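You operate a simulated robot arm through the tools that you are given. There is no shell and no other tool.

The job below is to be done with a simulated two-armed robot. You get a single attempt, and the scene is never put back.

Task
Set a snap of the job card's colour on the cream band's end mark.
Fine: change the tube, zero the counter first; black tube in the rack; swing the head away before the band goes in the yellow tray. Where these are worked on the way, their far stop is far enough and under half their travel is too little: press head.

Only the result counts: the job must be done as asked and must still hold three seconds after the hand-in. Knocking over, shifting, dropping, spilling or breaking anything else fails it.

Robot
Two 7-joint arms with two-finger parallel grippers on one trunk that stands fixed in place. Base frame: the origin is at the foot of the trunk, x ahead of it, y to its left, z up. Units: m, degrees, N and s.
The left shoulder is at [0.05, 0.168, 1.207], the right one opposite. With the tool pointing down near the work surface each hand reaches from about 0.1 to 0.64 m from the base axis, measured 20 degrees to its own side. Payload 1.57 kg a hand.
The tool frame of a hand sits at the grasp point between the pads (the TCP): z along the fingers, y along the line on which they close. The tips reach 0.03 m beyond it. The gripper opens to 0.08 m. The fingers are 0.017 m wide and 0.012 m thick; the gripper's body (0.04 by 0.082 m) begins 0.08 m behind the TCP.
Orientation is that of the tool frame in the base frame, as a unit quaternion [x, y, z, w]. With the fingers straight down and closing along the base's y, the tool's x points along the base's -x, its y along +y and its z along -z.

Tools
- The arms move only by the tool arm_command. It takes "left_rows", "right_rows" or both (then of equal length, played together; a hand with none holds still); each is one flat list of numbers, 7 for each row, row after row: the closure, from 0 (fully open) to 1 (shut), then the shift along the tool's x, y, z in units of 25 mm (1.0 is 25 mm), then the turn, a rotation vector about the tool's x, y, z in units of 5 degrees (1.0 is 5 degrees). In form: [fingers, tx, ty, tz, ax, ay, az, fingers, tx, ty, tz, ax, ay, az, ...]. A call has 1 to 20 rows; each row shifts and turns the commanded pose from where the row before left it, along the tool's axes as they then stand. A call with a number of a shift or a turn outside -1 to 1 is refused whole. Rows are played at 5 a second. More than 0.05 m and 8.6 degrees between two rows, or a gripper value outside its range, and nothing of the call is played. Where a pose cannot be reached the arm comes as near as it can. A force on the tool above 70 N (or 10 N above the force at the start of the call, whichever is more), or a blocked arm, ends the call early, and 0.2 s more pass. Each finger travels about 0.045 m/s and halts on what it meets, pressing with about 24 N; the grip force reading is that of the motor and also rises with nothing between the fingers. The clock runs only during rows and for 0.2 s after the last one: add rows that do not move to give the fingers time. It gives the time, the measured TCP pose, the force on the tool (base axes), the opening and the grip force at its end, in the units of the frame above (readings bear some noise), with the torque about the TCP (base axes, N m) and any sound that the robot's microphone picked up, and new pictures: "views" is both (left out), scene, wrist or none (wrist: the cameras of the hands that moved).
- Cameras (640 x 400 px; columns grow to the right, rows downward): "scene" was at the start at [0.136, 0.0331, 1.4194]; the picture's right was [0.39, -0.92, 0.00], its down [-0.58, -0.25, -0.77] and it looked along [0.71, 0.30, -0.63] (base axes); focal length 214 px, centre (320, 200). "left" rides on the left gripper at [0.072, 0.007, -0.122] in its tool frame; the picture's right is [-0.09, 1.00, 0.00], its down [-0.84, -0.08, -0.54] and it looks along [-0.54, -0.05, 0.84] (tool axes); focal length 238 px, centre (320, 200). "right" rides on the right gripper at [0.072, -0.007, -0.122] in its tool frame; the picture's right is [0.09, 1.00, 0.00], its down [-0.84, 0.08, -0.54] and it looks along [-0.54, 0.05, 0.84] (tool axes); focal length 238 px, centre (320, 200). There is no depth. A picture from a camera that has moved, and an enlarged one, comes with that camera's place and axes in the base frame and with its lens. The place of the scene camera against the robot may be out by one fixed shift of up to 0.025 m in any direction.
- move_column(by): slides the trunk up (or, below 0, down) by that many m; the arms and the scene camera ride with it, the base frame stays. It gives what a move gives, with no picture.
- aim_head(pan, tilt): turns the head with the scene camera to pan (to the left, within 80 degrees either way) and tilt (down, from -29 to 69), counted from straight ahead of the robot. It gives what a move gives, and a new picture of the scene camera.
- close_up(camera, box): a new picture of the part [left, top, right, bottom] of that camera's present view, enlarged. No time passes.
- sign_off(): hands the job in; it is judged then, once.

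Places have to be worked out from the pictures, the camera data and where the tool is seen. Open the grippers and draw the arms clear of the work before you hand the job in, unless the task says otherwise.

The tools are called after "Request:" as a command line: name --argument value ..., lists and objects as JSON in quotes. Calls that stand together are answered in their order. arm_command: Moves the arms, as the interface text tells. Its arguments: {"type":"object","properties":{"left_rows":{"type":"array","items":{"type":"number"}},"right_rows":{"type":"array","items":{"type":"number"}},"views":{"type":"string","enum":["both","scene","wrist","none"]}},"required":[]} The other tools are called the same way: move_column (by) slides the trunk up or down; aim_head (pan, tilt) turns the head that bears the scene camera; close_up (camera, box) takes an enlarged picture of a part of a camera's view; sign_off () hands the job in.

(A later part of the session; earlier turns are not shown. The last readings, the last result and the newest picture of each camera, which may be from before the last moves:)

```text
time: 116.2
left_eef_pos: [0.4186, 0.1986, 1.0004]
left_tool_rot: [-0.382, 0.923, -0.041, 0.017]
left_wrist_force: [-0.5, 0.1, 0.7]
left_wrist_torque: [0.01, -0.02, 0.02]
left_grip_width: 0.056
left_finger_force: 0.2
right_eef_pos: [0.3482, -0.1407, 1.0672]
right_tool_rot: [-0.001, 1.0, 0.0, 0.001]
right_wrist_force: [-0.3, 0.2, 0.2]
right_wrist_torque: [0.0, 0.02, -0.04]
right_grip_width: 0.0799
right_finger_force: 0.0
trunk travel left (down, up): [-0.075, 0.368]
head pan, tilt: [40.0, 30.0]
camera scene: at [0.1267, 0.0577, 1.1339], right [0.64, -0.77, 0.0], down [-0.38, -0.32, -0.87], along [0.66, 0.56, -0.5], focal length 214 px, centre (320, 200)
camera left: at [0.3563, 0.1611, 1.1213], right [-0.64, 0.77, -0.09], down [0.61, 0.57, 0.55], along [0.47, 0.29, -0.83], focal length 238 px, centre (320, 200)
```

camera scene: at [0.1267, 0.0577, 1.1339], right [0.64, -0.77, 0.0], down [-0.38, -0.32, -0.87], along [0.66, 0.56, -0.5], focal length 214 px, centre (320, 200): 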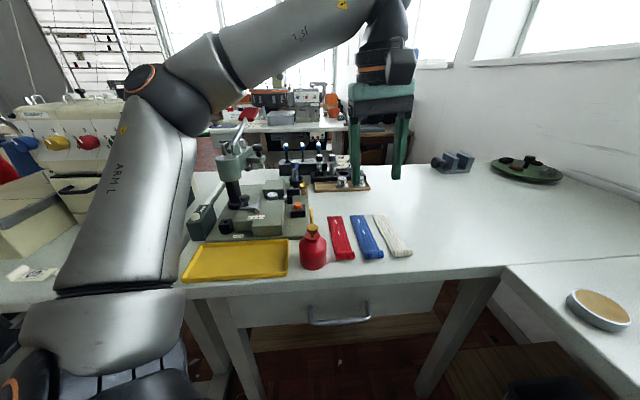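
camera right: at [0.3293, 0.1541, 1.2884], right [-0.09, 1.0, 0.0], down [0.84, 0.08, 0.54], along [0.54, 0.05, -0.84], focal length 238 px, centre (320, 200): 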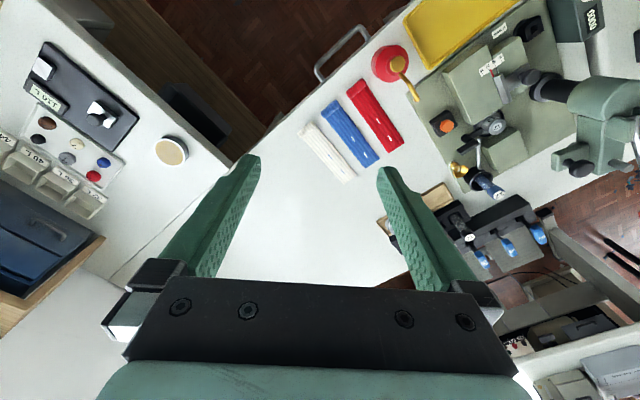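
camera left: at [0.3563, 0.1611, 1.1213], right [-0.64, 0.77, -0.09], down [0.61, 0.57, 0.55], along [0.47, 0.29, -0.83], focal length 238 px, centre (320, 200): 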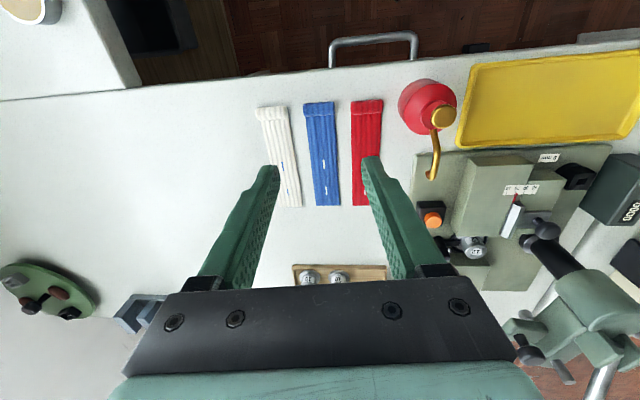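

Yaw and lean are set. I move to hover over the hem at z≈0.90.

Request:
arm_command --left_rows '[0.4, 0.024, -0.562, 0.852, 0, 0, 0, 0.4, 0.024, -0.562, 0.852, 0, 0, 0, 0.4, 0.024, -0.562, 0.852, 0, 0, 0, 0.4, 0.024, -0.562, 0.852, 0, 0, 0, 0.4, 0.024, -0.562, 0.852, 0, 0, 0, 0.4, 0, 0, 0, 0, 0, 0]' --views "both"

Request:
close_up --camera "left" --box '[220, 60, 440, 260]'

```text
time: 117.6
left_eef_pos: [0.4747, 0.1617, 0.9]
left_tool_rot: [-0.382, 0.923, -0.041, 0.018]
left_wrist_force: [0.9, 0.1, -0.1]
left_wrist_torque: [0.01, 0.0, 0.0]
left_grip_width: 0.0482
left_finger_force: 0.1
left hand out of reach, approached as far as the arm can: row 4, 5
right_eef_pos: [0.3476, -0.1404, 1.0668]
right_tool_rot: [0.0, 1.0, -0.001, 0.0]
right_wrist_force: [0.3, 0.2, 0.0]
right_wrist_torque: [-0.01, 0.0, -0.03]
right_grip_width: 0.0801
right_finger_force: 0.1
trunk travel left (down, up): [-0.075, 0.368]
head pan, tilt: [40.0, 30.0]
camera scene: at [0.1267, 0.0578, 1.1339], right [0.64, -0.77, 0.0], down [-0.38, -0.32, -0.87], along [0.66, 0.56, -0.5], focal length 214 px, centre (320, 200)
camera left: at [0.4113, 0.1237, 1.0211], right [-0.64, 0.77, -0.09], down [0.61, 0.57, 0.55], along [0.47, 0.29, -0.83], focal length 238 px, centre (320, 200)
```

scene: 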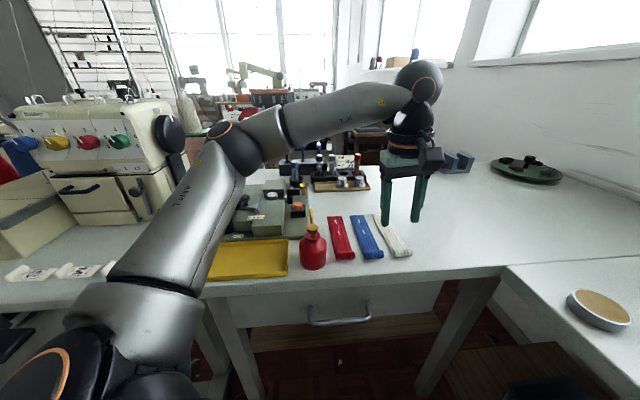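
left: 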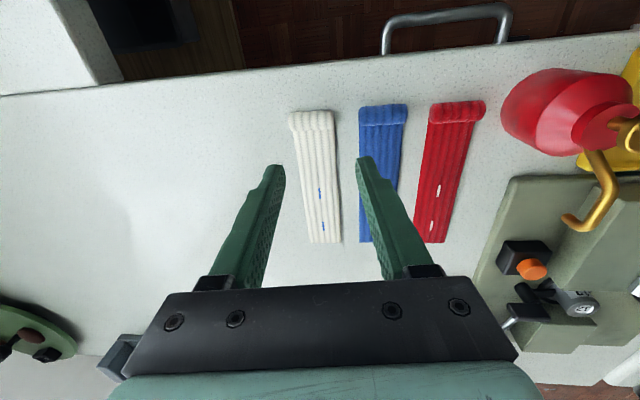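

```text
2.00 times, centred on (330, 160) of left
camera zoom: at [0.4113, 0.1237, 1.0211], right [-0.64, 0.77, -0.09], down [0.61, 0.57, 0.55], along [0.47, 0.29, -0.83], focal length 477 px, centre (300, 280)
```

zoom: 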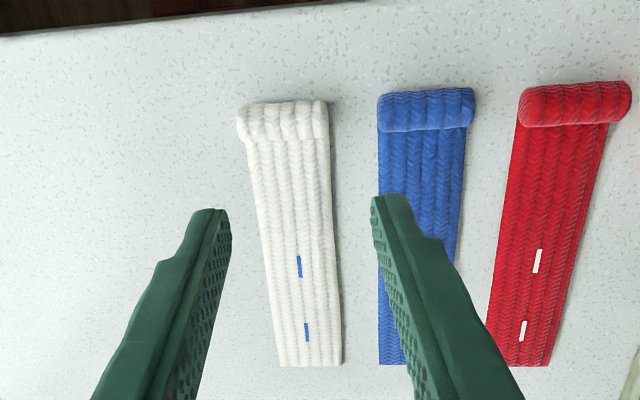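

At z=0.90 the hand stalls about 14 mm short in −e1; the limit improves when the wrist is lower relative to the shoulder. I descend while edging toward −e1.

Request:
arm_command --left_rows '[0.4, 0, -0.1, 0.5, 0, 0, 0, 0.4, 0, -0.1, 0.5, 0, 0, 0, 0.4, 0, -0.15, 0.4, 0, 0, 0, 0.4, 0, -0.15, 0, 0, 0, 0, 0.4, 0, -0.15, 0, 0, 0, 0, 0.4, 0, -0.15, 0, 0, 0, 0]' --views "wrist"

Request:
close_up --camera "left" --box '[220, 60, 440, 260]'

```text
time: 119.0
left_eef_pos: [0.4843, 0.1554, 0.8672]
left_tool_rot: [-0.382, 0.923, -0.042, 0.017]
left_wrist_force: [0.0, -0.9, -0.6]
left_wrist_torque: [0.01, -0.03, 0.01]
left_grip_width: 0.048
left_finger_force: 0.0
left hand out of reach, approached as far as the arm can: row 4, 5, 6
right_eef_pos: [0.3474, -0.141, 1.0662]
right_tool_rot: [0.0, 1.0, -0.001, 0.0]
right_wrist_force: [0.4, 0.5, -0.1]
right_wrist_torque: [-0.01, -0.03, 0.0]
right_grip_width: 0.0801
right_finger_force: 0.1
trunk travel left (down, up): [-0.075, 0.368]
head pan, tilt: [40.0, 30.0]
camera left: at [0.4196, 0.1172, 0.9876], right [-0.64, 0.77, -0.09], down [0.61, 0.57, 0.55], along [0.47, 0.29, -0.83], focal length 238 px, centre (320, 200)
```

left: 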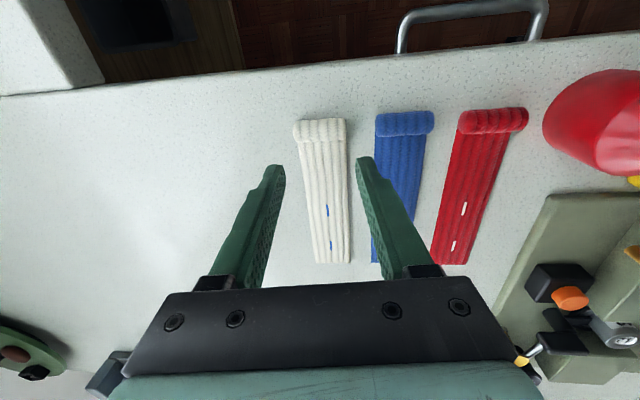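

```text
2.00 times, centred on (330, 160) of left
camera zoom: at [0.4196, 0.1172, 0.9876], right [-0.64, 0.77, -0.09], down [0.61, 0.57, 0.55], along [0.47, 0.29, -0.83], focal length 477 px, centre (300, 280)
```

zoom: 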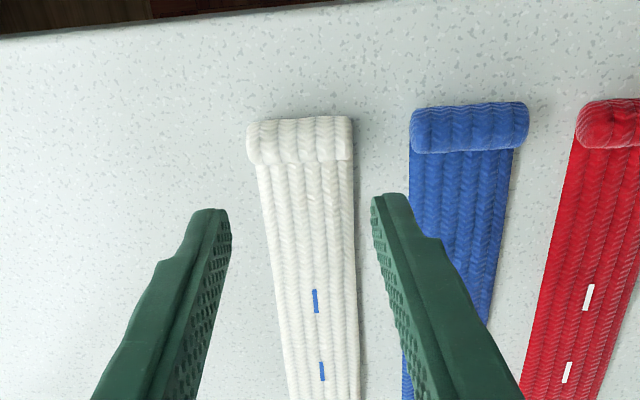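

Now p1 is within 1 mm of the needed value. Hem centre is (0.472, 0.1407), 40 mm wide, with a 21 mm gap to the blue hem. I move onto the hem and lower to z≈0.84.

Request:
arm_command --left_rows '[0.4, 0, 0.039, 0.358, 0, 0, 0, 0.4, 0.3, 0.039, 0.358, 0, 0, 0, 0.4, 0.464, 0.04, 0.358, 0, 0, 0, 0.4, 0, 0, 0, 0, 0, 0]' --views "wrist"

Request:
close_up --camera "left" --box '[220, 60, 440, 260]'

Request:
close_up --camera "scene" --box '[330, 170, 450, 280]'

```text
time: 120.0
left_eef_pos: [0.4681, 0.1427, 0.8398]
left_tool_rot: [-0.381, 0.923, -0.042, 0.017]
left_wrist_force: [0.5, -0.1, 0.1]
left_wrist_torque: [0.0, -0.02, 0.0]
left_grip_width: 0.048
left_finger_force: 0.1
right_eef_pos: [0.3476, -0.141, 1.0663]
right_tool_rot: [0.0, 1.0, 0.0, 0.0]
right_wrist_force: [0.8, 0.2, 0.3]
right_wrist_torque: [0.03, -0.02, -0.01]
right_grip_width: 0.08
right_finger_force: 0.1
trunk travel left (down, up): [-0.075, 0.368]
head pan, tilt: [40.0, 30.0]
camera left: at [0.4045, 0.1044, 0.9605], right [-0.64, 0.77, -0.09], down [0.61, 0.57, 0.55], along [0.47, 0.29, -0.83], focal length 238 px, centre (320, 200)
```

left: 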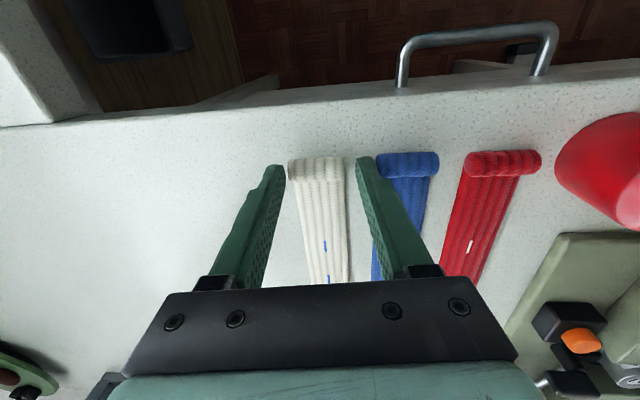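

```text
2.00 times, centred on (330, 160) of left
camera zoom: at [0.4045, 0.1044, 0.9605], right [-0.64, 0.77, -0.09], down [0.61, 0.57, 0.55], along [0.47, 0.29, -0.83], focal length 477 px, centre (300, 280)
```

zoom: 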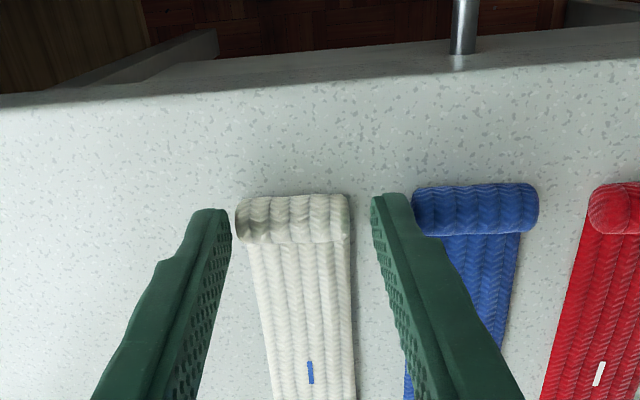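

```text
3.64 times, centred on (390, 225) of scene
camera zoom: at [0.1266, 0.0578, 1.1339], right [0.64, -0.77, 0.0], down [-0.38, -0.32, -0.87], along [0.66, 0.56, -0.5], focal length 780 px, centre (66, 109)
```

zoom: 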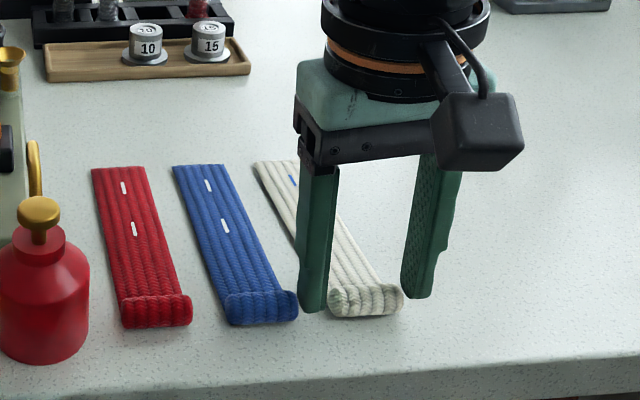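

The hem sits ~2.5 mm off-centre between the fingers; I shift that toward −e1 and lower in small steps while watching force.

Request:
arm_command --left_rows '[0.4, 0, -0.09, 0, 0, 0, 0, 0.4, 0, 0, 0.12, 0, 0, 0, 0.4, 0, 0, 0.12, 0, 0, 0, 0.4, 0, 0, 0, 0, 0, 0]' --views "none"

Request:
close_up --camera "left" --box '[220, 60, 440, 260]'

Request:
close_up --camera "scene" --box '[365, 215, 415, 260]'

```text
time: 121.0
left_eef_pos: [0.4689, 0.1416, 0.8346]
left_tool_rot: [-0.382, 0.923, -0.042, 0.018]
left_wrist_force: [-0.3, 0.2, 0.1]
left_wrist_torque: [0.0, -0.01, 0.01]
left_grip_width: 0.0481
left_finger_force: 0.0
right_eef_pos: [0.3471, -0.1406, 1.0668]
right_tool_rot: [0.0, 1.0, 0.0, 0.0]
right_wrist_force: [-1.0, 0.5, 0.0]
right_wrist_torque: [-0.01, 0.03, -0.01]
right_grip_width: 0.08
right_finger_force: 0.1
trunk travel left (down, up): [-0.075, 0.368]
head pan, tilt: [40.0, 30.0]
```

```text
2.00 times, centred on (330, 160) of left
camera zoom: at [0.4061, 0.1021, 0.9547], right [-0.64, 0.77, -0.09], down [0.61, 0.57, 0.55], along [0.47, 0.29, -0.83], focal length 477 px, centre (300, 280)
```

zoom: 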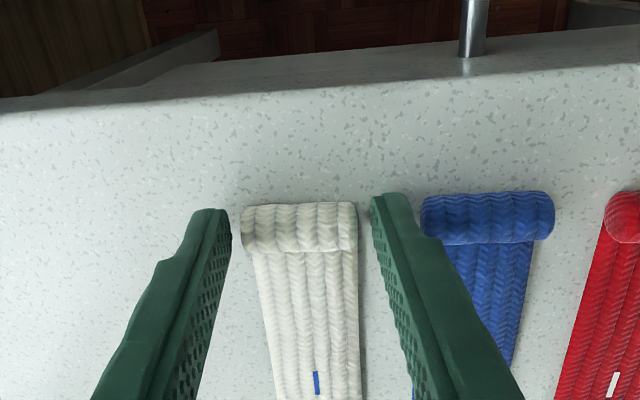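

```text
8.89 times, centred on (390, 238) of scene
camera zoom: at [0.1266, 0.0578, 1.1339], right [0.64, -0.77, 0.0], down [-0.38, -0.32, -0.87], along [0.66, 0.56, -0.5], focal length 1906 px, centre (-302, -133)
```

zoom: 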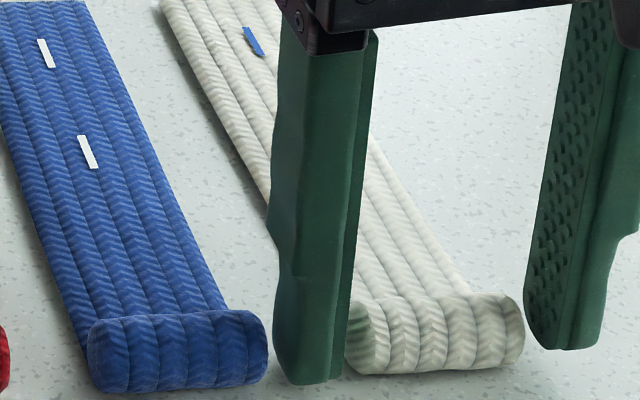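

Clear views: the hem roll is ~12 mm tall and the fingers straddle it with 3–4 mm margins. I lower in 1 mm steps toward the table.

Request:
arm_command --left_rows '[0.4, 0, 0, 0.05, 0, 0, 0, 0.4, 0, 0, 0.05, 0, 0, 0, 0.4, 0, 0, 0, 0, 0, 0]' --views "none"

Request:
arm_command --left_rows '[0.4, 0, 0, 0.05, 0, 0, 0, 0.4, 0, 0, 0, 0, 0, 0]' --views "none"

Request:
close_up --camera "scene" --box '[365, 215, 415, 260]'

```text
time: 121.8
left_eef_pos: [0.4697, 0.1396, 0.8323]
left_tool_rot: [-0.382, 0.923, -0.042, 0.018]
left_wrist_force: [0.0, 1.8, 3.4]
left_wrist_torque: [0.12, 0.09, -0.03]
left_grip_width: 0.0483
left_finger_force: 0.4
right_eef_pos: [0.3481, -0.1407, 1.067]
right_tool_rot: [0.0, 1.0, 0.0, 0.001]
right_wrist_force: [-0.5, 0.1, -0.2]
right_wrist_torque: [-0.01, 0.01, 0.04]
right_grip_width: 0.0799
right_finger_force: 0.2
trunk travel left (down, up): [-0.075, 0.368]
head pan, tilt: [40.0, 30.0]
```

```text
time: 122.4
left_eef_pos: [0.4697, 0.1397, 0.833]
left_tool_rot: [-0.382, 0.923, -0.043, 0.02]
left_wrist_force: [-0.4, 3.5, 17.9]
left_wrist_torque: [0.49, 0.45, -0.07]
left_grip_width: 0.0486
left_finger_force: 0.0
right_eef_pos: [0.3466, -0.1416, 1.0666]
right_tool_rot: [0.0, 1.0, -0.001, 0.001]
right_wrist_force: [-0.2, -0.7, 0.5]
right_wrist_torque: [0.0, -0.02, 0.03]
right_grip_width: 0.08
right_finger_force: 0.2
trunk travel left (down, up): [-0.075, 0.368]
head pan, tilt: [40.0, 30.0]
```

```text
8.89 times, centred on (390, 238) of scene
camera zoom: at [0.1255, 0.0576, 1.1342], right [0.64, -0.77, 0.0], down [-0.38, -0.32, -0.87], along [0.66, 0.56, -0.5], focal length 1906 px, centre (-302, -133)
```

zoom: 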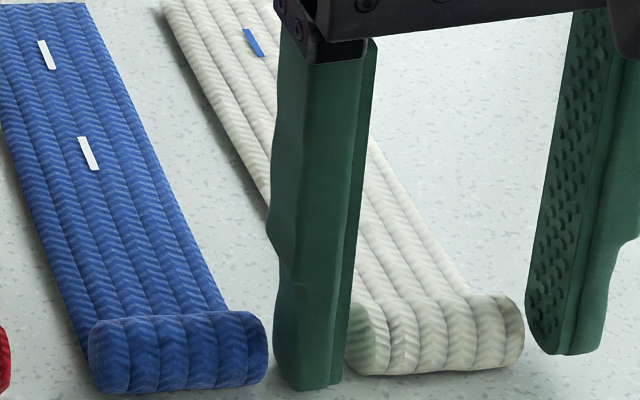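

The +e1 fingertip touches the table (18 N). I back off 1 mm and close on the hem.

Request:
arm_command --left_rows '[0.4, 0, 0, -0.05, 0, 0, 0, 0.4, 0, 0, 0, 0, 0, 0, 1, 0, 0, 0, 0, 0, 0, 1, 0, 0, 0, 0, 0, 0, 1, 0, 0, 0, 0, 0, 0, 1, 0, 0, 0, 0, 0, 0, 1, 0, 0, 0, 0, 0, 0]' --views "none"

Request:
close_up --camera "scene" --box '[365, 215, 415, 260]'

Request:
close_up --camera "left" --box '[220, 60, 440, 260]'

```text
time: 124.0
left_eef_pos: [0.4685, 0.141, 0.833]
left_tool_rot: [-0.382, 0.923, -0.041, 0.018]
left_wrist_force: [-6.3, 8.8, 11.9]
left_wrist_torque: [0.51, 0.39, -0.02]
left_grip_width: 0.0396
left_finger_force: 24.1
right_eef_pos: [0.3467, -0.1419, 1.0665]
right_tool_rot: [0.0, 1.0, 0.001, 0.001]
right_wrist_force: [-0.3, 0.1, 0.5]
right_wrist_torque: [0.03, 0.03, -0.06]
right_grip_width: 0.0799
right_finger_force: 0.0
trunk travel left (down, up): [-0.075, 0.368]
head pan, tilt: [40.0, 30.0]
```

```text
8.89 times, centred on (390, 238) of scene
camera zoom: at [0.1253, 0.0581, 1.134], right [0.64, -0.77, 0.0], down [-0.38, -0.32, -0.87], along [0.66, 0.56, -0.5], focal length 1906 px, centre (-302, -133)
```

zoom: 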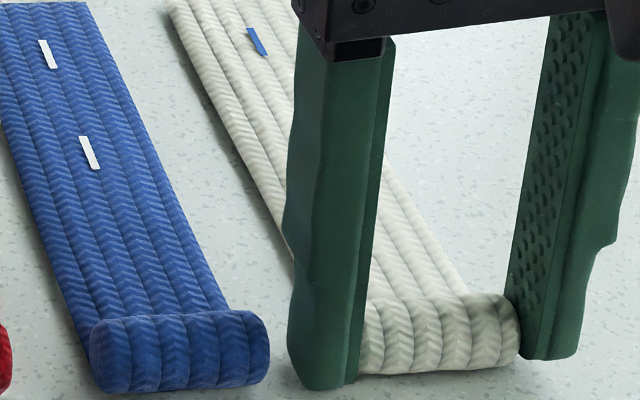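

```text
2.00 times, centred on (330, 160) of left
camera zoom: at [0.405, 0.1023, 0.953], right [-0.64, 0.77, -0.09], down [0.61, 0.57, 0.55], along [0.47, 0.29, -0.83], focal length 477 px, centre (300, 280)
```

zoom: 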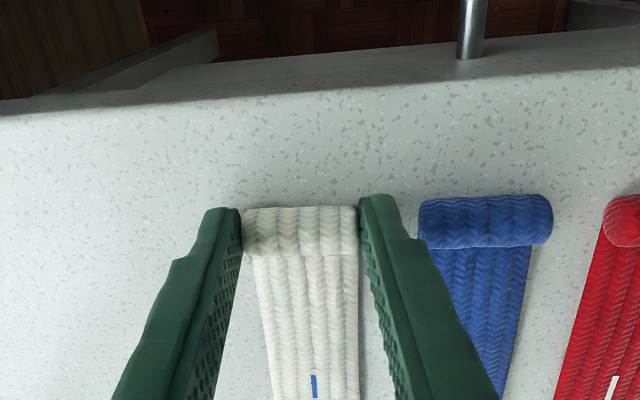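

Hem gripped at 39.6 mm. I lift 2 cm gently and look whether the band hangs rigidly.

Request:
arm_command --left_rows '[1, 0, -0.02, -0.2, 0, 0, 0, 1, 0, -0.035, -0.4, 0, 0, 0, 1, 0, -0.035, -0.4, 0, 0, 0, 1, 0, 0, 0, 0, 0, 0]' --views "none"

Request:
close_up --camera "scene" --box '[340, 180, 440, 260]'

Request:
close_up --camera "left" --box '[220, 60, 440, 260]'

```text
time: 125.0
left_eef_pos: [0.4704, 0.141, 0.8564]
left_tool_rot: [-0.382, 0.923, -0.042, 0.017]
left_wrist_force: [0.0, 0.9, 0.4]
left_wrist_torque: [-0.01, 0.03, 0.02]
left_grip_width: 0.0395
left_finger_force: 24.0
right_eef_pos: [0.3483, -0.1421, 1.0659]
right_tool_rot: [0.0, 1.0, 0.0, 0.0]
right_wrist_force: [0.4, 0.8, 0.4]
right_wrist_torque: [-0.01, 0.01, -0.03]
right_grip_width: 0.08
right_finger_force: 0.0
trunk travel left (down, up): [-0.075, 0.368]
head pan, tilt: [40.0, 30.0]
```

```text
5.00 times, centred on (390, 220) of scene
camera zoom: at [0.1266, 0.0578, 1.1339], right [0.64, -0.77, 0.0], down [-0.38, -0.32, -0.87], along [0.66, 0.56, -0.5], focal length 1072 px, centre (-30, 100)
```

zoom: 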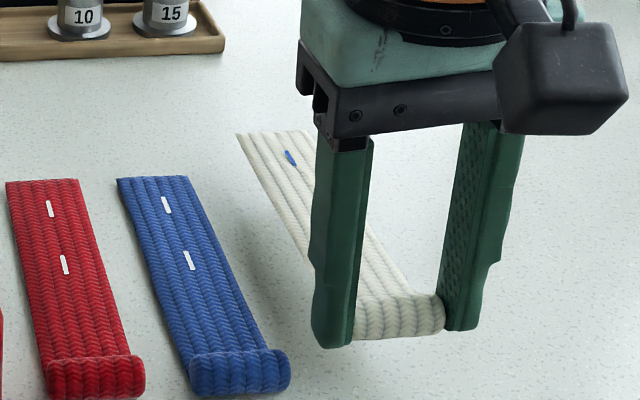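

```text
2.00 times, centred on (330, 160) of left
camera zoom: at [0.4063, 0.1029, 0.9767], right [-0.64, 0.77, -0.09], down [0.61, 0.57, 0.55], along [0.47, 0.29, -0.83], focal length 477 px, centre (300, 280)
```

zoom: 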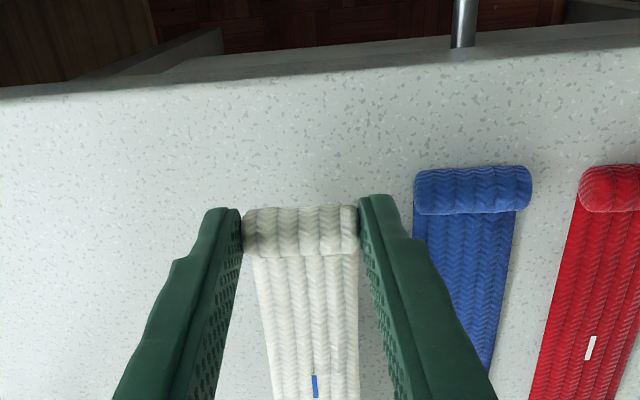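

The band lifts as a rigid piece. I keep the same lean so it stays level, raise it to z≈0.98 and carry it toward the press.

Request:
arm_command --left_rows '[1, 0, -0.087, -1, 0, 0, 0, 1, 0, -0.087, -1, 0, 0, 0, 1, 0, -0.087, -1, 0, 0, 0, 1, 0, -0.087, -1, 0, 0, 0, 1, 0, -0.087, -1, 0, 0, 0, 1, 0, 0, 0, 0, 0, 0]' --views "none"

Request:
arm_command --left_rows '[1, -0.304, 0.951, -0.083, 0, 0, 0, 1, -0.304, 0.951, -0.083, 0, 0, 0, 1, -0.304, 0.951, -0.083, 0, 0, 0, 1, -0.304, 0.951, -0.083, 0, 0, 0, 1, -0.304, 0.951, -0.083, 0, 0, 0, 1, -0.304, 0.951, -0.083, 0, 0, 0, 1, -0.304, 0.951, -0.083, 0, 0, 0, 1, -0.304, 0.951, -0.083, 0, 0, 0, 1, -0.304, 0.951, -0.083, 0, 0, 0, 1, 0, 0, 0, 0, 0, 0]' --views "both"

```text
time: 126.4
left_eef_pos: [0.4637, 0.1581, 0.9164]
left_tool_rot: [-0.382, 0.923, -0.042, 0.017]
left_wrist_force: [0.7, 0.4, 0.6]
left_wrist_torque: [-0.01, -0.01, 0.02]
left_grip_width: 0.0393
left_finger_force: 23.8
left hand out of reach, approached as far as the arm can: row 1, 2, 3, 4, 5
right_eef_pos: [0.3478, -0.1406, 1.0669]
right_tool_rot: [0.0, 1.0, 0.001, 0.0]
right_wrist_force: [-0.3, 0.4, -0.5]
right_wrist_torque: [0.0, 0.01, -0.01]
right_grip_width: 0.0798
right_finger_force: 0.1
trunk travel left (down, up): [-0.075, 0.368]
head pan, tilt: [40.0, 30.0]
```

```text
time: 128.6
left_eef_pos: [0.3569, 0.3576, 0.917]
left_tool_rot: [-0.383, 0.923, -0.042, 0.018]
left_wrist_force: [-0.1, 0.5, -0.6]
left_wrist_torque: [-0.05, -0.01, -0.01]
left_grip_width: 0.0388
left_finger_force: 23.5
right_eef_pos: [0.3472, -0.1408, 1.067]
right_tool_rot: [-0.001, 1.0, 0.0, 0.0]
right_wrist_force: [1.1, 0.1, 0.3]
right_wrist_torque: [0.01, 0.01, 0.02]
right_grip_width: 0.0798
right_finger_force: 0.0
trunk travel left (down, up): [-0.075, 0.368]
head pan, tilt: [40.0, 30.0]
camera scene: at [0.1265, 0.058, 1.1339], right [0.64, -0.77, 0.0], down [-0.38, -0.32, -0.87], along [0.66, 0.56, -0.5], focal length 214 px, centre (320, 200)
camera left: at [0.294, 0.319, 1.038], right [-0.64, 0.77, -0.09], down [0.61, 0.57, 0.55], along [0.47, 0.29, -0.83], focal length 238 px, centre (320, 200)
```

scene: 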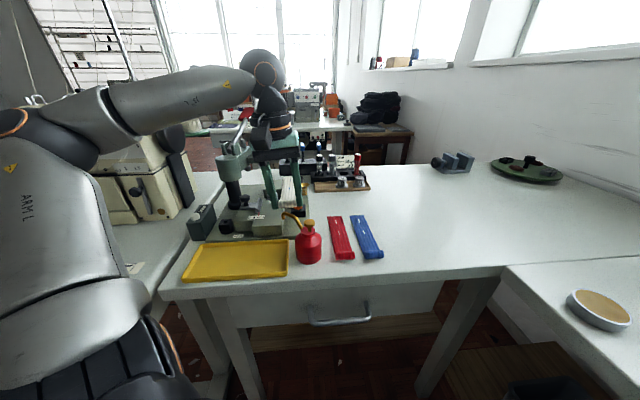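
left: 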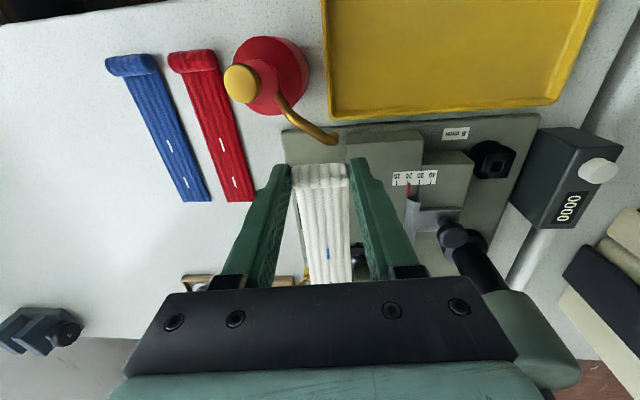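

The lift stalled at z≈0.917 and the oil can's spout now looks turned. I check the can closely before doing anything else.

Request:
close_up --camera "scene" --box '[260, 190, 380, 280]'

Request:
close_up --camera "left" --box '[200, 20, 440, 220]'

Request:
close_up --camera "right" --box '[440, 60, 640, 260]'

```text
4.44 times, centred on (320, 235) of scene
camera zoom: at [0.1265, 0.058, 1.1339], right [0.64, -0.77, 0.0], down [-0.38, -0.32, -0.87], along [0.66, 0.56, -0.5], focal length 953 px, centre (320, 44)
```

zoom: 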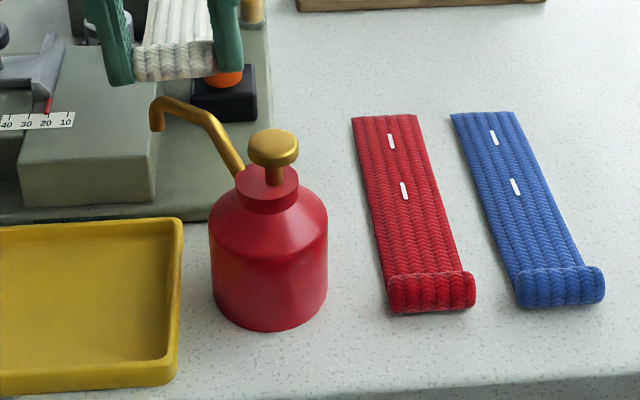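

```text
2.00 times, centred on (320, 120) of left
camera zoom: at [0.294, 0.319, 1.038], right [-0.64, 0.77, -0.09], down [0.61, 0.57, 0.55], along [0.47, 0.29, -0.83], focal length 477 px, centre (320, 360)
```

zoom: 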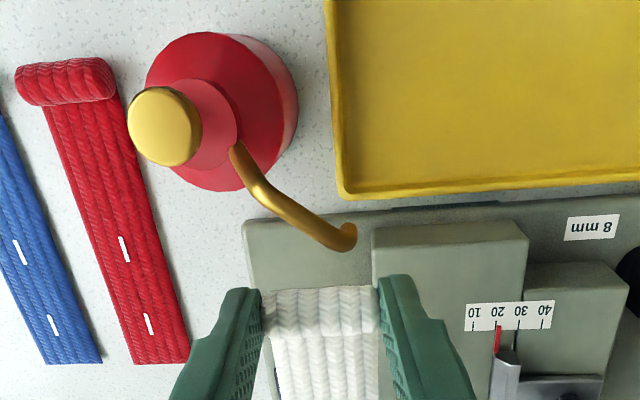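

```text
2.00 times, centred on (540, 160) of right
camera zoom: at [0.2766, -0.1461, 1.1874], right [-0.09, 1.0, 0.0], down [0.84, 0.08, 0.54], along [0.54, 0.05, -0.84], focal length 477 px, centre (-120, 280)
```

zoom: 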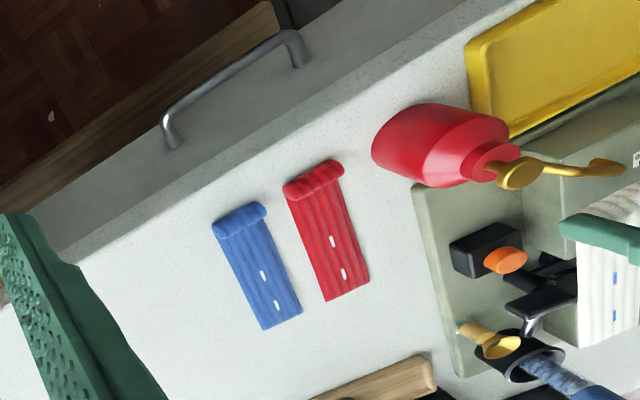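

The can is upright but was pushed ~15 mm (knob now at (0.348, 0.284) instead of (0.341, 0.2705)) and turned; I'll put it back later. First I raise the band well clear here.

Request:
arm_command --left_rows '[1, 0, -0.064, -0.73, 0, 0, 0, 1, 0, -0.064, -0.73, 0, 0, 0, 1, 0, -0.064, -0.73, 0, 0, 0, 1, 0, 0, 0, 0, 0, 0]' --views "none"

Request:
move_column --by 0.12

Request:
close_up --camera "scene" --box '[0, 0, 640, 400]'

```text
time: 129.6
left_eef_pos: [0.3577, 0.356, 0.973]
left_tool_rot: [-0.382, 0.923, -0.042, 0.018]
left_wrist_force: [-0.1, -0.2, 1.0]
left_wrist_torque: [0.0, 0.03, 0.02]
left_grip_width: 0.0391
left_finger_force: 23.3
right_eef_pos: [0.3479, -0.1413, 1.0666]
right_tool_rot: [0.0, 1.0, 0.0, 0.0]
right_wrist_force: [0.2, 1.0, -0.6]
right_wrist_torque: [0.0, 0.01, 0.04]
right_grip_width: 0.0799
right_finger_force: 0.0
trunk travel left (down, up): [-0.075, 0.368]
head pan, tilt: [40.0, 30.0]
```

```text
time: 131.1
left_eef_pos: [0.3571, 0.3568, 1.0935]
left_tool_rot: [-0.381, 0.923, -0.042, 0.017]
left_wrist_force: [-0.7, 0.1, -0.3]
left_wrist_torque: [-0.04, 0.01, 0.05]
left_grip_width: 0.0387
left_finger_force: 24.0
right_eef_pos: [0.3481, -0.1409, 1.1867]
right_tool_rot: [-0.001, 1.0, 0.0, 0.0]
right_wrist_force: [0.3, 0.0, -1.2]
right_wrist_torque: [-0.01, 0.01, 0.0]
right_grip_width: 0.08
right_finger_force: 0.1
trunk travel left (down, up): [-0.195, 0.248]
head pan, tilt: [40.0, 30.0]
```

```text
1.00 times, centred on (320, 200) of scene (not enlarged: the box is as wide or as high as the picture)
camera zoom: at [0.1267, 0.0579, 1.2538], right [0.64, -0.77, 0.0], down [-0.38, -0.32, -0.87], along [0.66, 0.56, -0.5], focal length 214 px, centre (320, 200)
```

zoom: 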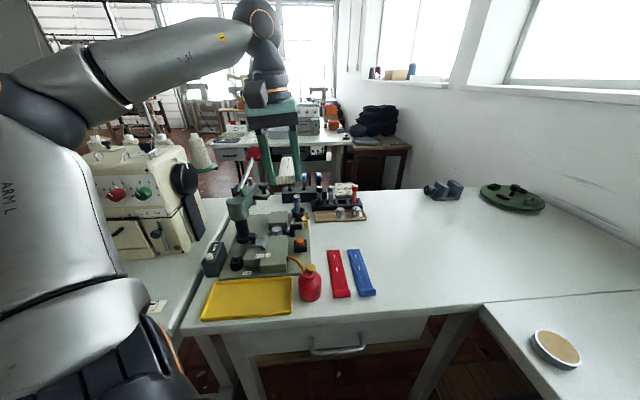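

Everything is clear. I move laterally over the press (4 mm shy of the fence side) and descend to a hover at z≈0.95.

Request:
arm_command --left_rows '[1, -0.248, 0.663, -0.058, 0, 0, 0, 1, -0.248, 0.663, -0.058, 0, 0, 0, 1, -0.248, 0.663, -0.058, 0, 0, 0, 1, 0, 0.083, 0.953, 0, 0, 0, 1, 0, 0.083, 0.953, 0, 0, 0, 1, 0, 0.083, 0.953, 0, 0, 0, 1, 0, 0.083, 0.953, 0, 0, 0, 1, 0, 0.083, 0.953, 0, 0, 0, 1, 0, 0.083, 0.953, 0, 0, 0, 1, 0, 0, 0, 0, 0, 0]' --views "both"

Request:
close_up --camera "scene" --box '[210, 180, 330, 280]'

Request:
close_up --camera "right" --box '[500, 60, 640, 220]'

```text
time: 133.3
left_eef_pos: [0.3359, 0.4061, 0.948]
left_tool_rot: [-0.382, 0.923, -0.042, 0.017]
left_wrist_force: [0.0, 1.2, 0.4]
left_wrist_torque: [0.03, 0.0, -0.01]
left_grip_width: 0.039
left_finger_force: 23.7
right_eef_pos: [0.3476, -0.1402, 1.186]
right_tool_rot: [0.0, 1.0, -0.001, 0.0]
right_wrist_force: [-0.1, -0.9, 0.2]
right_wrist_torque: [0.02, -0.03, 0.04]
right_grip_width: 0.08
right_finger_force: 0.0
trunk travel left (down, up): [-0.195, 0.248]
head pan, tilt: [40.0, 30.0]
camera scene: at [0.1266, 0.0579, 1.2539], right [0.64, -0.77, 0.0], down [-0.38, -0.32, -0.87], along [0.66, 0.56, -0.5], focal length 214 px, centre (320, 200)
camera left: at [0.2723, 0.3683, 1.0688], right [-0.64, 0.77, -0.09], down [0.61, 0.57, 0.55], along [0.47, 0.29, -0.83], focal length 238 px, centre (320, 200)
```

scene: 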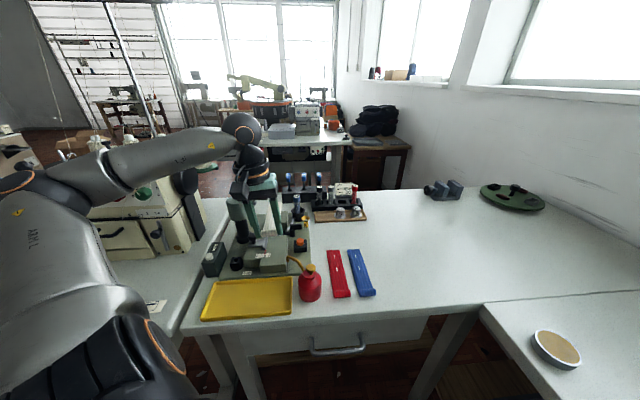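
left: 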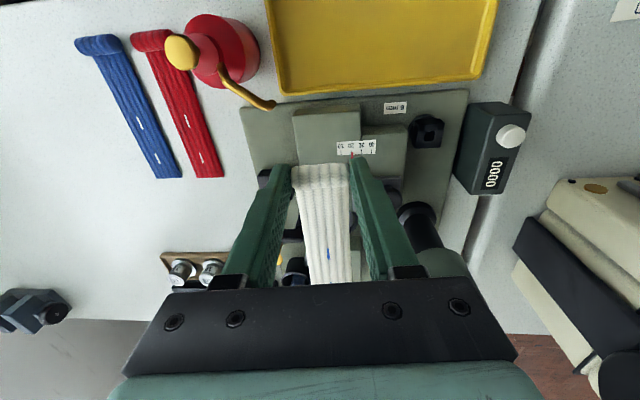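

```text
4.00 times, centred on (270, 230) of scene
camera zoom: at [0.1266, 0.0579, 1.2539], right [0.64, -0.77, 0.0], down [-0.38, -0.32, -0.87], along [0.66, 0.56, -0.5], focal length 858 px, centre (520, 80)
```

zoom: 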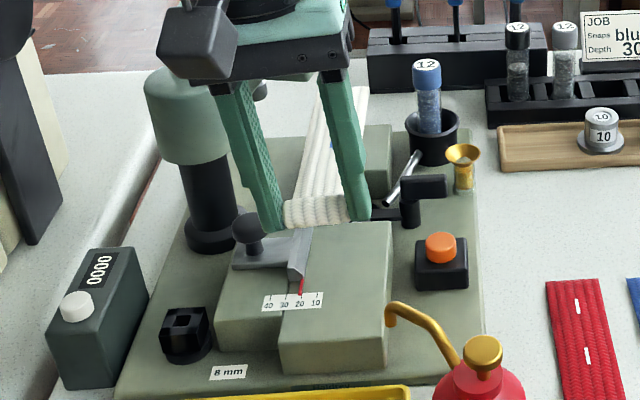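

```text
2.50 times, centred on (570, 140) of right
camera zoom: at [0.2766, -0.1462, 1.3073], right [-0.09, 1.0, 0.0], down [0.84, 0.08, 0.54], along [0.54, 0.05, -0.84], focal length 596 px, centre (-305, 350)
```

zoom: 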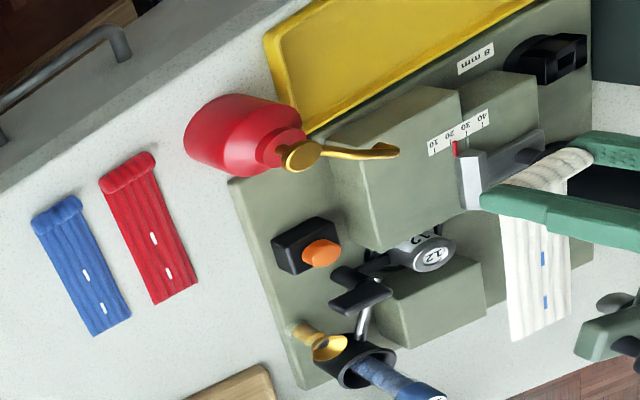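

The band hovers over the press. I lower to ~1 cm above the block and check the clearance to the fence.

Request:
arm_command --left_rows '[1, 0.013, 0.069, 0.784, 0, 0, 0, 1, 0.013, 0.069, 0.784, 0, 0, 0, 1, 0.013, 0.069, 0.784, 0, 0, 0, 1, 0, 0, 0, 0, 0, 0]' --views "none"

Request:
close_up --camera "scene" --box '[230, 200, 310, 270]'

Request:
close_up --camera "right" --box '[540, 60, 640, 180]'

Request:
close_up --camera "left" --box '[240, 100, 440, 300]'

```text
time: 134.3
left_eef_pos: [0.3345, 0.4045, 0.8891]
left_tool_rot: [-0.382, 0.923, -0.042, 0.017]
left_wrist_force: [0.4, -0.1, 0.7]
left_wrist_torque: [-0.04, 0.01, 0.0]
left_grip_width: 0.0387
left_finger_force: 24.2
right_eef_pos: [0.3479, -0.141, 1.1866]
right_tool_rot: [-0.001, 1.0, 0.0, 0.0]
right_wrist_force: [0.2, 0.1, -0.3]
right_wrist_torque: [-0.05, 0.0, -0.02]
right_grip_width: 0.0799
right_finger_force: 0.1
trunk travel left (down, up): [-0.195, 0.248]
head pan, tilt: [40.0, 30.0]
```

```text
5.71 times, centred on (270, 235) of scene
camera zoom: at [0.1266, 0.058, 1.2538], right [0.64, -0.77, 0.0], down [-0.38, -0.32, -0.87], along [0.66, 0.56, -0.5], focal length 1226 px, centre (606, 0)
```

zoom: 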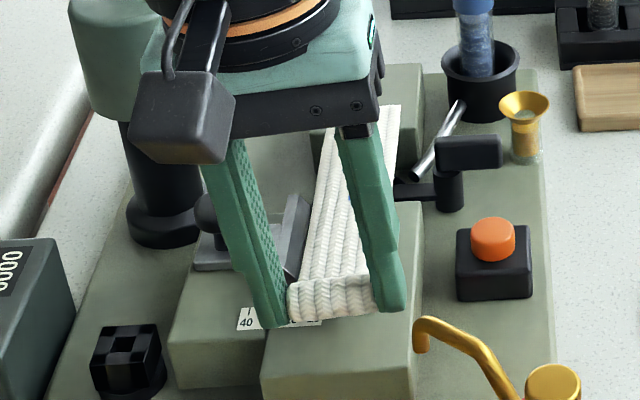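

```text
3.33 times, centred on (590, 120) of right
camera zoom: at [0.2767, -0.1461, 1.3073], right [-0.09, 1.0, 0.0], down [0.84, 0.08, 0.54], along [0.54, 0.05, -0.84], focal length 794 px, centre (-580, 467)
```

zoom: 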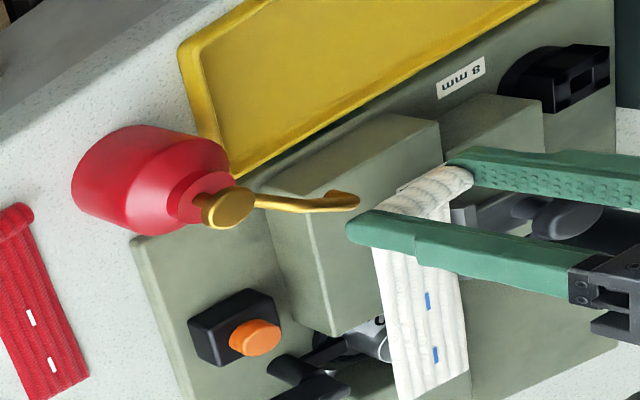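

```text
2.00 times, centred on (340, 200) of left
camera zoom: at [0.2715, 0.3665, 1.0092], right [-0.64, 0.77, -0.09], down [0.61, 0.57, 0.55], along [0.47, 0.29, -0.83], focal length 477 px, centre (280, 200)
```

zoom: 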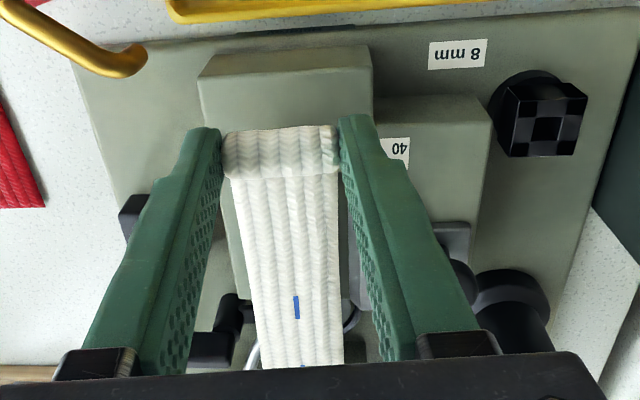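

The band is level and just beside the fence, about 1 cm above the block. I zoom on the marks to refine their offset from the hand.

Request:
close_up --camera "left" --box '[305, 235, 355, 290]'

Request:
close_up --camera "scene" --box '[255, 210, 305, 260]'

Request:
close_up --camera "right" --box '[575, 110, 625, 170]'

```text
7.27 times, centred on (330, 262) of left
camera zoom: at [0.2715, 0.3665, 1.0092], right [-0.64, 0.77, -0.09], down [0.61, 0.57, 0.55], along [0.47, 0.29, -0.83], focal length 1734 px, centre (247, -254)
```

zoom: 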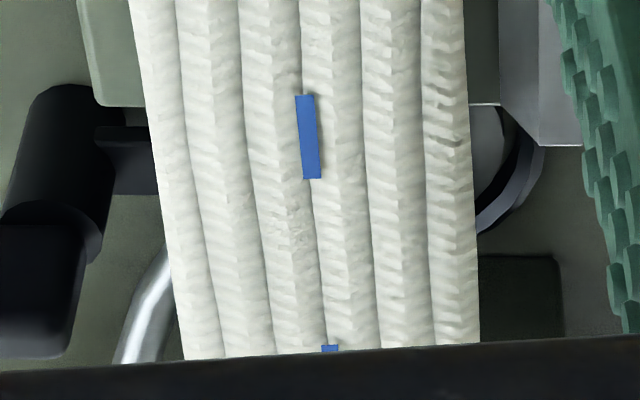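

```text
8.00 times, centred on (280, 235) of scene
camera zoom: at [0.1266, 0.058, 1.2538], right [0.64, -0.77, 0.0], down [-0.38, -0.32, -0.87], along [0.66, 0.56, -0.5], focal length 1716 px, centre (640, -80)
```

zoom: 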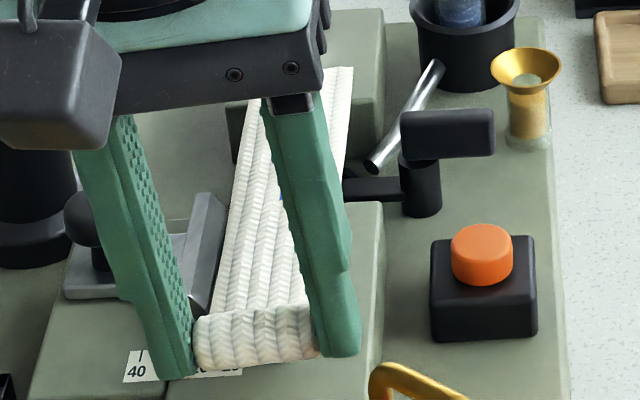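

```text
6.67 times, centred on (600, 140) of right
camera zoom: at [0.2767, -0.1461, 1.3073], right [-0.09, 1.0, 0.0], down [0.84, 0.08, 0.54], along [0.54, 0.05, -0.84], focal length 1589 px, centre (-1547, 600)
```

zoom: 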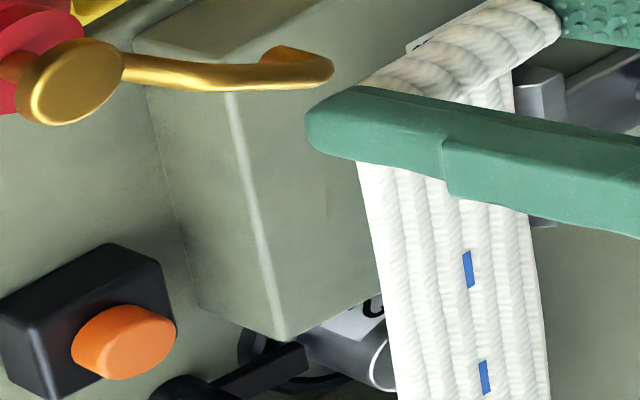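

The fence gap is ~3.5 mm now, and the mark sits ~0.126 m ahead of the TCP; I need about +3 mm along e1. I apply it and lower in 3 mm steps.

Request:
arm_command --left_rows '[1, 0, 0.11, -0.01, 0, 0, 0, 1, 0, 0.0105, 0.12, 0, 0, 0, 1, 0, 0.0105, 0.12, 0, 0, 0, 1, 0, 0, 0, 0, 0, 0]' --views "none"

Request:
close_up --camera "left" --box '[305, 235, 355, 290]'

Request:
close_up --camera "scene" --box '[255, 210, 305, 260]'

```text
time: 135.3
left_eef_pos: [0.3321, 0.4056, 0.8848]
left_tool_rot: [-0.381, 0.923, -0.041, 0.017]
left_wrist_force: [1.0, -0.4, -0.7]
left_wrist_torque: [0.0, 0.0, 0.0]
left_grip_width: 0.0387
left_finger_force: 24.6
right_eef_pos: [0.3481, -0.1405, 1.1865]
right_tool_rot: [0.0, 1.0, 0.0, 0.001]
right_wrist_force: [-0.6, 0.1, 0.8]
right_wrist_torque: [0.01, 0.03, 0.01]
right_grip_width: 0.0801
right_finger_force: 0.1
trunk travel left (down, up): [-0.195, 0.248]
head pan, tilt: [40.0, 30.0]
```

```text
7.27 times, centred on (330, 262) of left
camera zoom: at [0.2697, 0.3688, 1.0051], right [-0.64, 0.77, -0.09], down [0.61, 0.57, 0.55], along [0.47, 0.29, -0.83], focal length 1734 px, centre (247, -254)
```

zoom: 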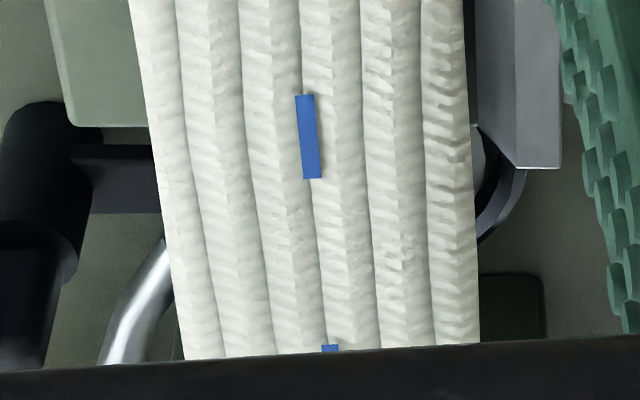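

```text
8.00 times, centred on (280, 235) of scene
camera zoom: at [0.1266, 0.0578, 1.2539], right [0.64, -0.77, 0.0], down [-0.38, -0.32, -0.87], along [0.66, 0.56, -0.5], focal length 1716 px, centre (640, -80)
```

zoom: 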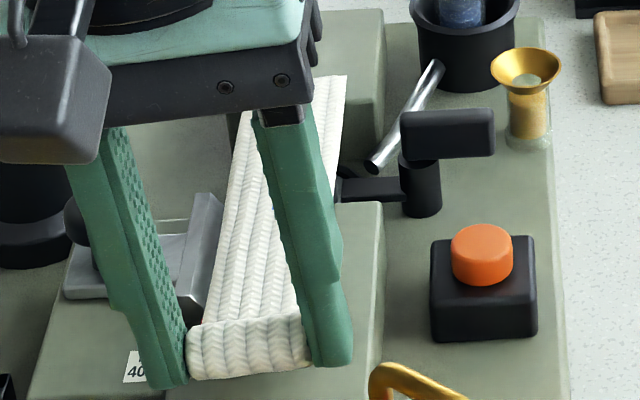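

Gap to the fence is now ~1 mm. I lower on to the block in small steps, watching force.

Request:
arm_command --left_rows '[1, 0, 0.005, 0.06, 0, 0, 0, 1, 0, 0.005, 0.06, 0, 0, 0, 1, 0, 0, 0, 0, 0, 0]' --views "none"

Request:
arm_command --left_rows '[1, 0, 0.003, 0.04, 0, 0, 0, 1, 0, 0, 0, 0, 0, 0]' --views "none"

```text
time: 136.1
left_eef_pos: [0.3332, 0.4064, 0.8813]
left_tool_rot: [-0.382, 0.923, -0.042, 0.017]
left_wrist_force: [-0.3, -0.5, -0.5]
left_wrist_torque: [0.0, 0.01, -0.01]
left_grip_width: 0.0385
left_finger_force: 23.8
right_eef_pos: [0.3471, -0.14, 1.1854]
right_tool_rot: [-0.001, 1.0, 0.001, 0.0]
right_wrist_force: [-0.6, 0.5, -0.2]
right_wrist_torque: [0.0, -0.01, -0.02]
right_grip_width: 0.08
right_finger_force: 0.0
trunk travel left (down, up): [-0.195, 0.248]
head pan, tilt: [40.0, 30.0]
```

```text
time: 136.7
left_eef_pos: [0.3322, 0.4069, 0.8801]
left_tool_rot: [-0.383, 0.923, -0.041, 0.018]
left_wrist_force: [-0.9, -0.3, -0.5]
left_wrist_torque: [0.02, -0.01, -0.02]
left_grip_width: 0.0387
left_finger_force: 24.4
right_eef_pos: [0.3478, -0.1405, 1.1859]
right_tool_rot: [0.0, 1.0, 0.0, 0.0]
right_wrist_force: [0.7, -0.9, -0.7]
right_wrist_torque: [-0.04, 0.01, -0.02]
right_grip_width: 0.08
right_finger_force: 0.0
trunk travel left (down, up): [-0.195, 0.248]
head pan, tilt: [40.0, 30.0]
```

Still free at 0.880. A few more 1 mm steps.

Request:
arm_command --left_rows '[1, 0, 0.003, 0.04, 0, 0, 0, 1, 0, 0, 0, 0, 0, 0]' --views "none"

Request:
arm_command --left_rows '[1, 0, 0.003, 0.04, 0, 0, 0, 1, 0, 0, 0, 0, 0, 0]' --views "none"

Request:
close_up --camera "scene" --box '[255, 210, 305, 260]'

Request:
close_up --camera "right" --box '[560, 90, 640, 190]'

```text
time: 137.3
left_eef_pos: [0.3327, 0.4069, 0.8796]
left_tool_rot: [-0.382, 0.923, -0.042, 0.018]
left_wrist_force: [0.3, 0.0, 0.2]
left_wrist_torque: [0.03, 0.01, -0.03]
left_grip_width: 0.0388
left_finger_force: 23.4
right_eef_pos: [0.3483, -0.1414, 1.1866]
right_tool_rot: [0.0, 1.0, 0.0, -0.001]
right_wrist_force: [0.8, -0.3, -0.5]
right_wrist_torque: [0.0, 0.0, -0.04]
right_grip_width: 0.0802
right_finger_force: 0.0
trunk travel left (down, up): [-0.195, 0.248]
head pan, tilt: [40.0, 30.0]
```

```text
time: 137.9
left_eef_pos: [0.3316, 0.4059, 0.8783]
left_tool_rot: [-0.382, 0.923, -0.042, 0.018]
left_wrist_force: [-0.4, 0.0, -0.5]
left_wrist_torque: [-0.03, 0.0, 0.0]
left_grip_width: 0.0386
left_finger_force: 23.8
right_eef_pos: [0.348, -0.1403, 1.1861]
right_tool_rot: [0.0, 1.0, 0.0, 0.0]
right_wrist_force: [-0.3, -0.8, 0.0]
right_wrist_torque: [-0.02, -0.01, -0.05]
right_grip_width: 0.0798
right_finger_force: 0.2
trunk travel left (down, up): [-0.195, 0.248]
head pan, tilt: [40.0, 30.0]
```

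```text
8.00 times, centred on (280, 235) of scene
camera zoom: at [0.1266, 0.0579, 1.2539], right [0.64, -0.77, 0.0], down [-0.38, -0.32, -0.87], along [0.66, 0.56, -0.5], focal length 1716 px, centre (640, -80)
```

zoom: 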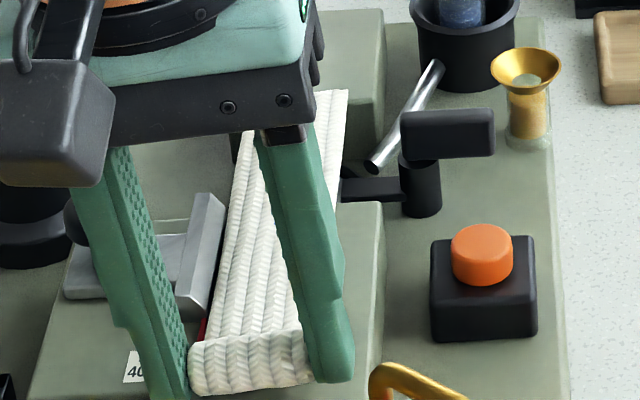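

```text
4.00 times, centred on (600, 140) of right
camera zoom: at [0.2766, -0.1462, 1.3073], right [-0.09, 1.0, 0.0], down [0.84, 0.08, 0.54], along [0.54, 0.05, -0.84], focal length 953 px, centre (-800, 440)
```

zoom: 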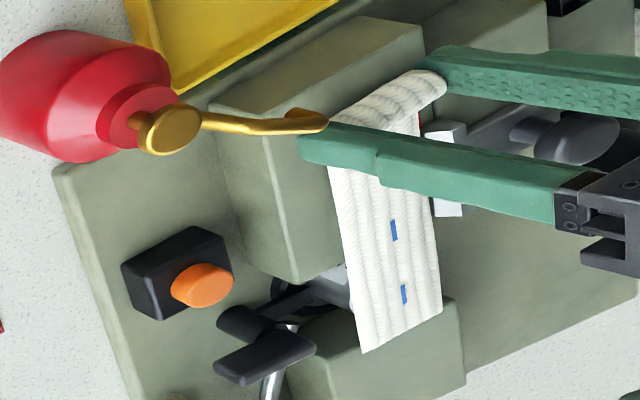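

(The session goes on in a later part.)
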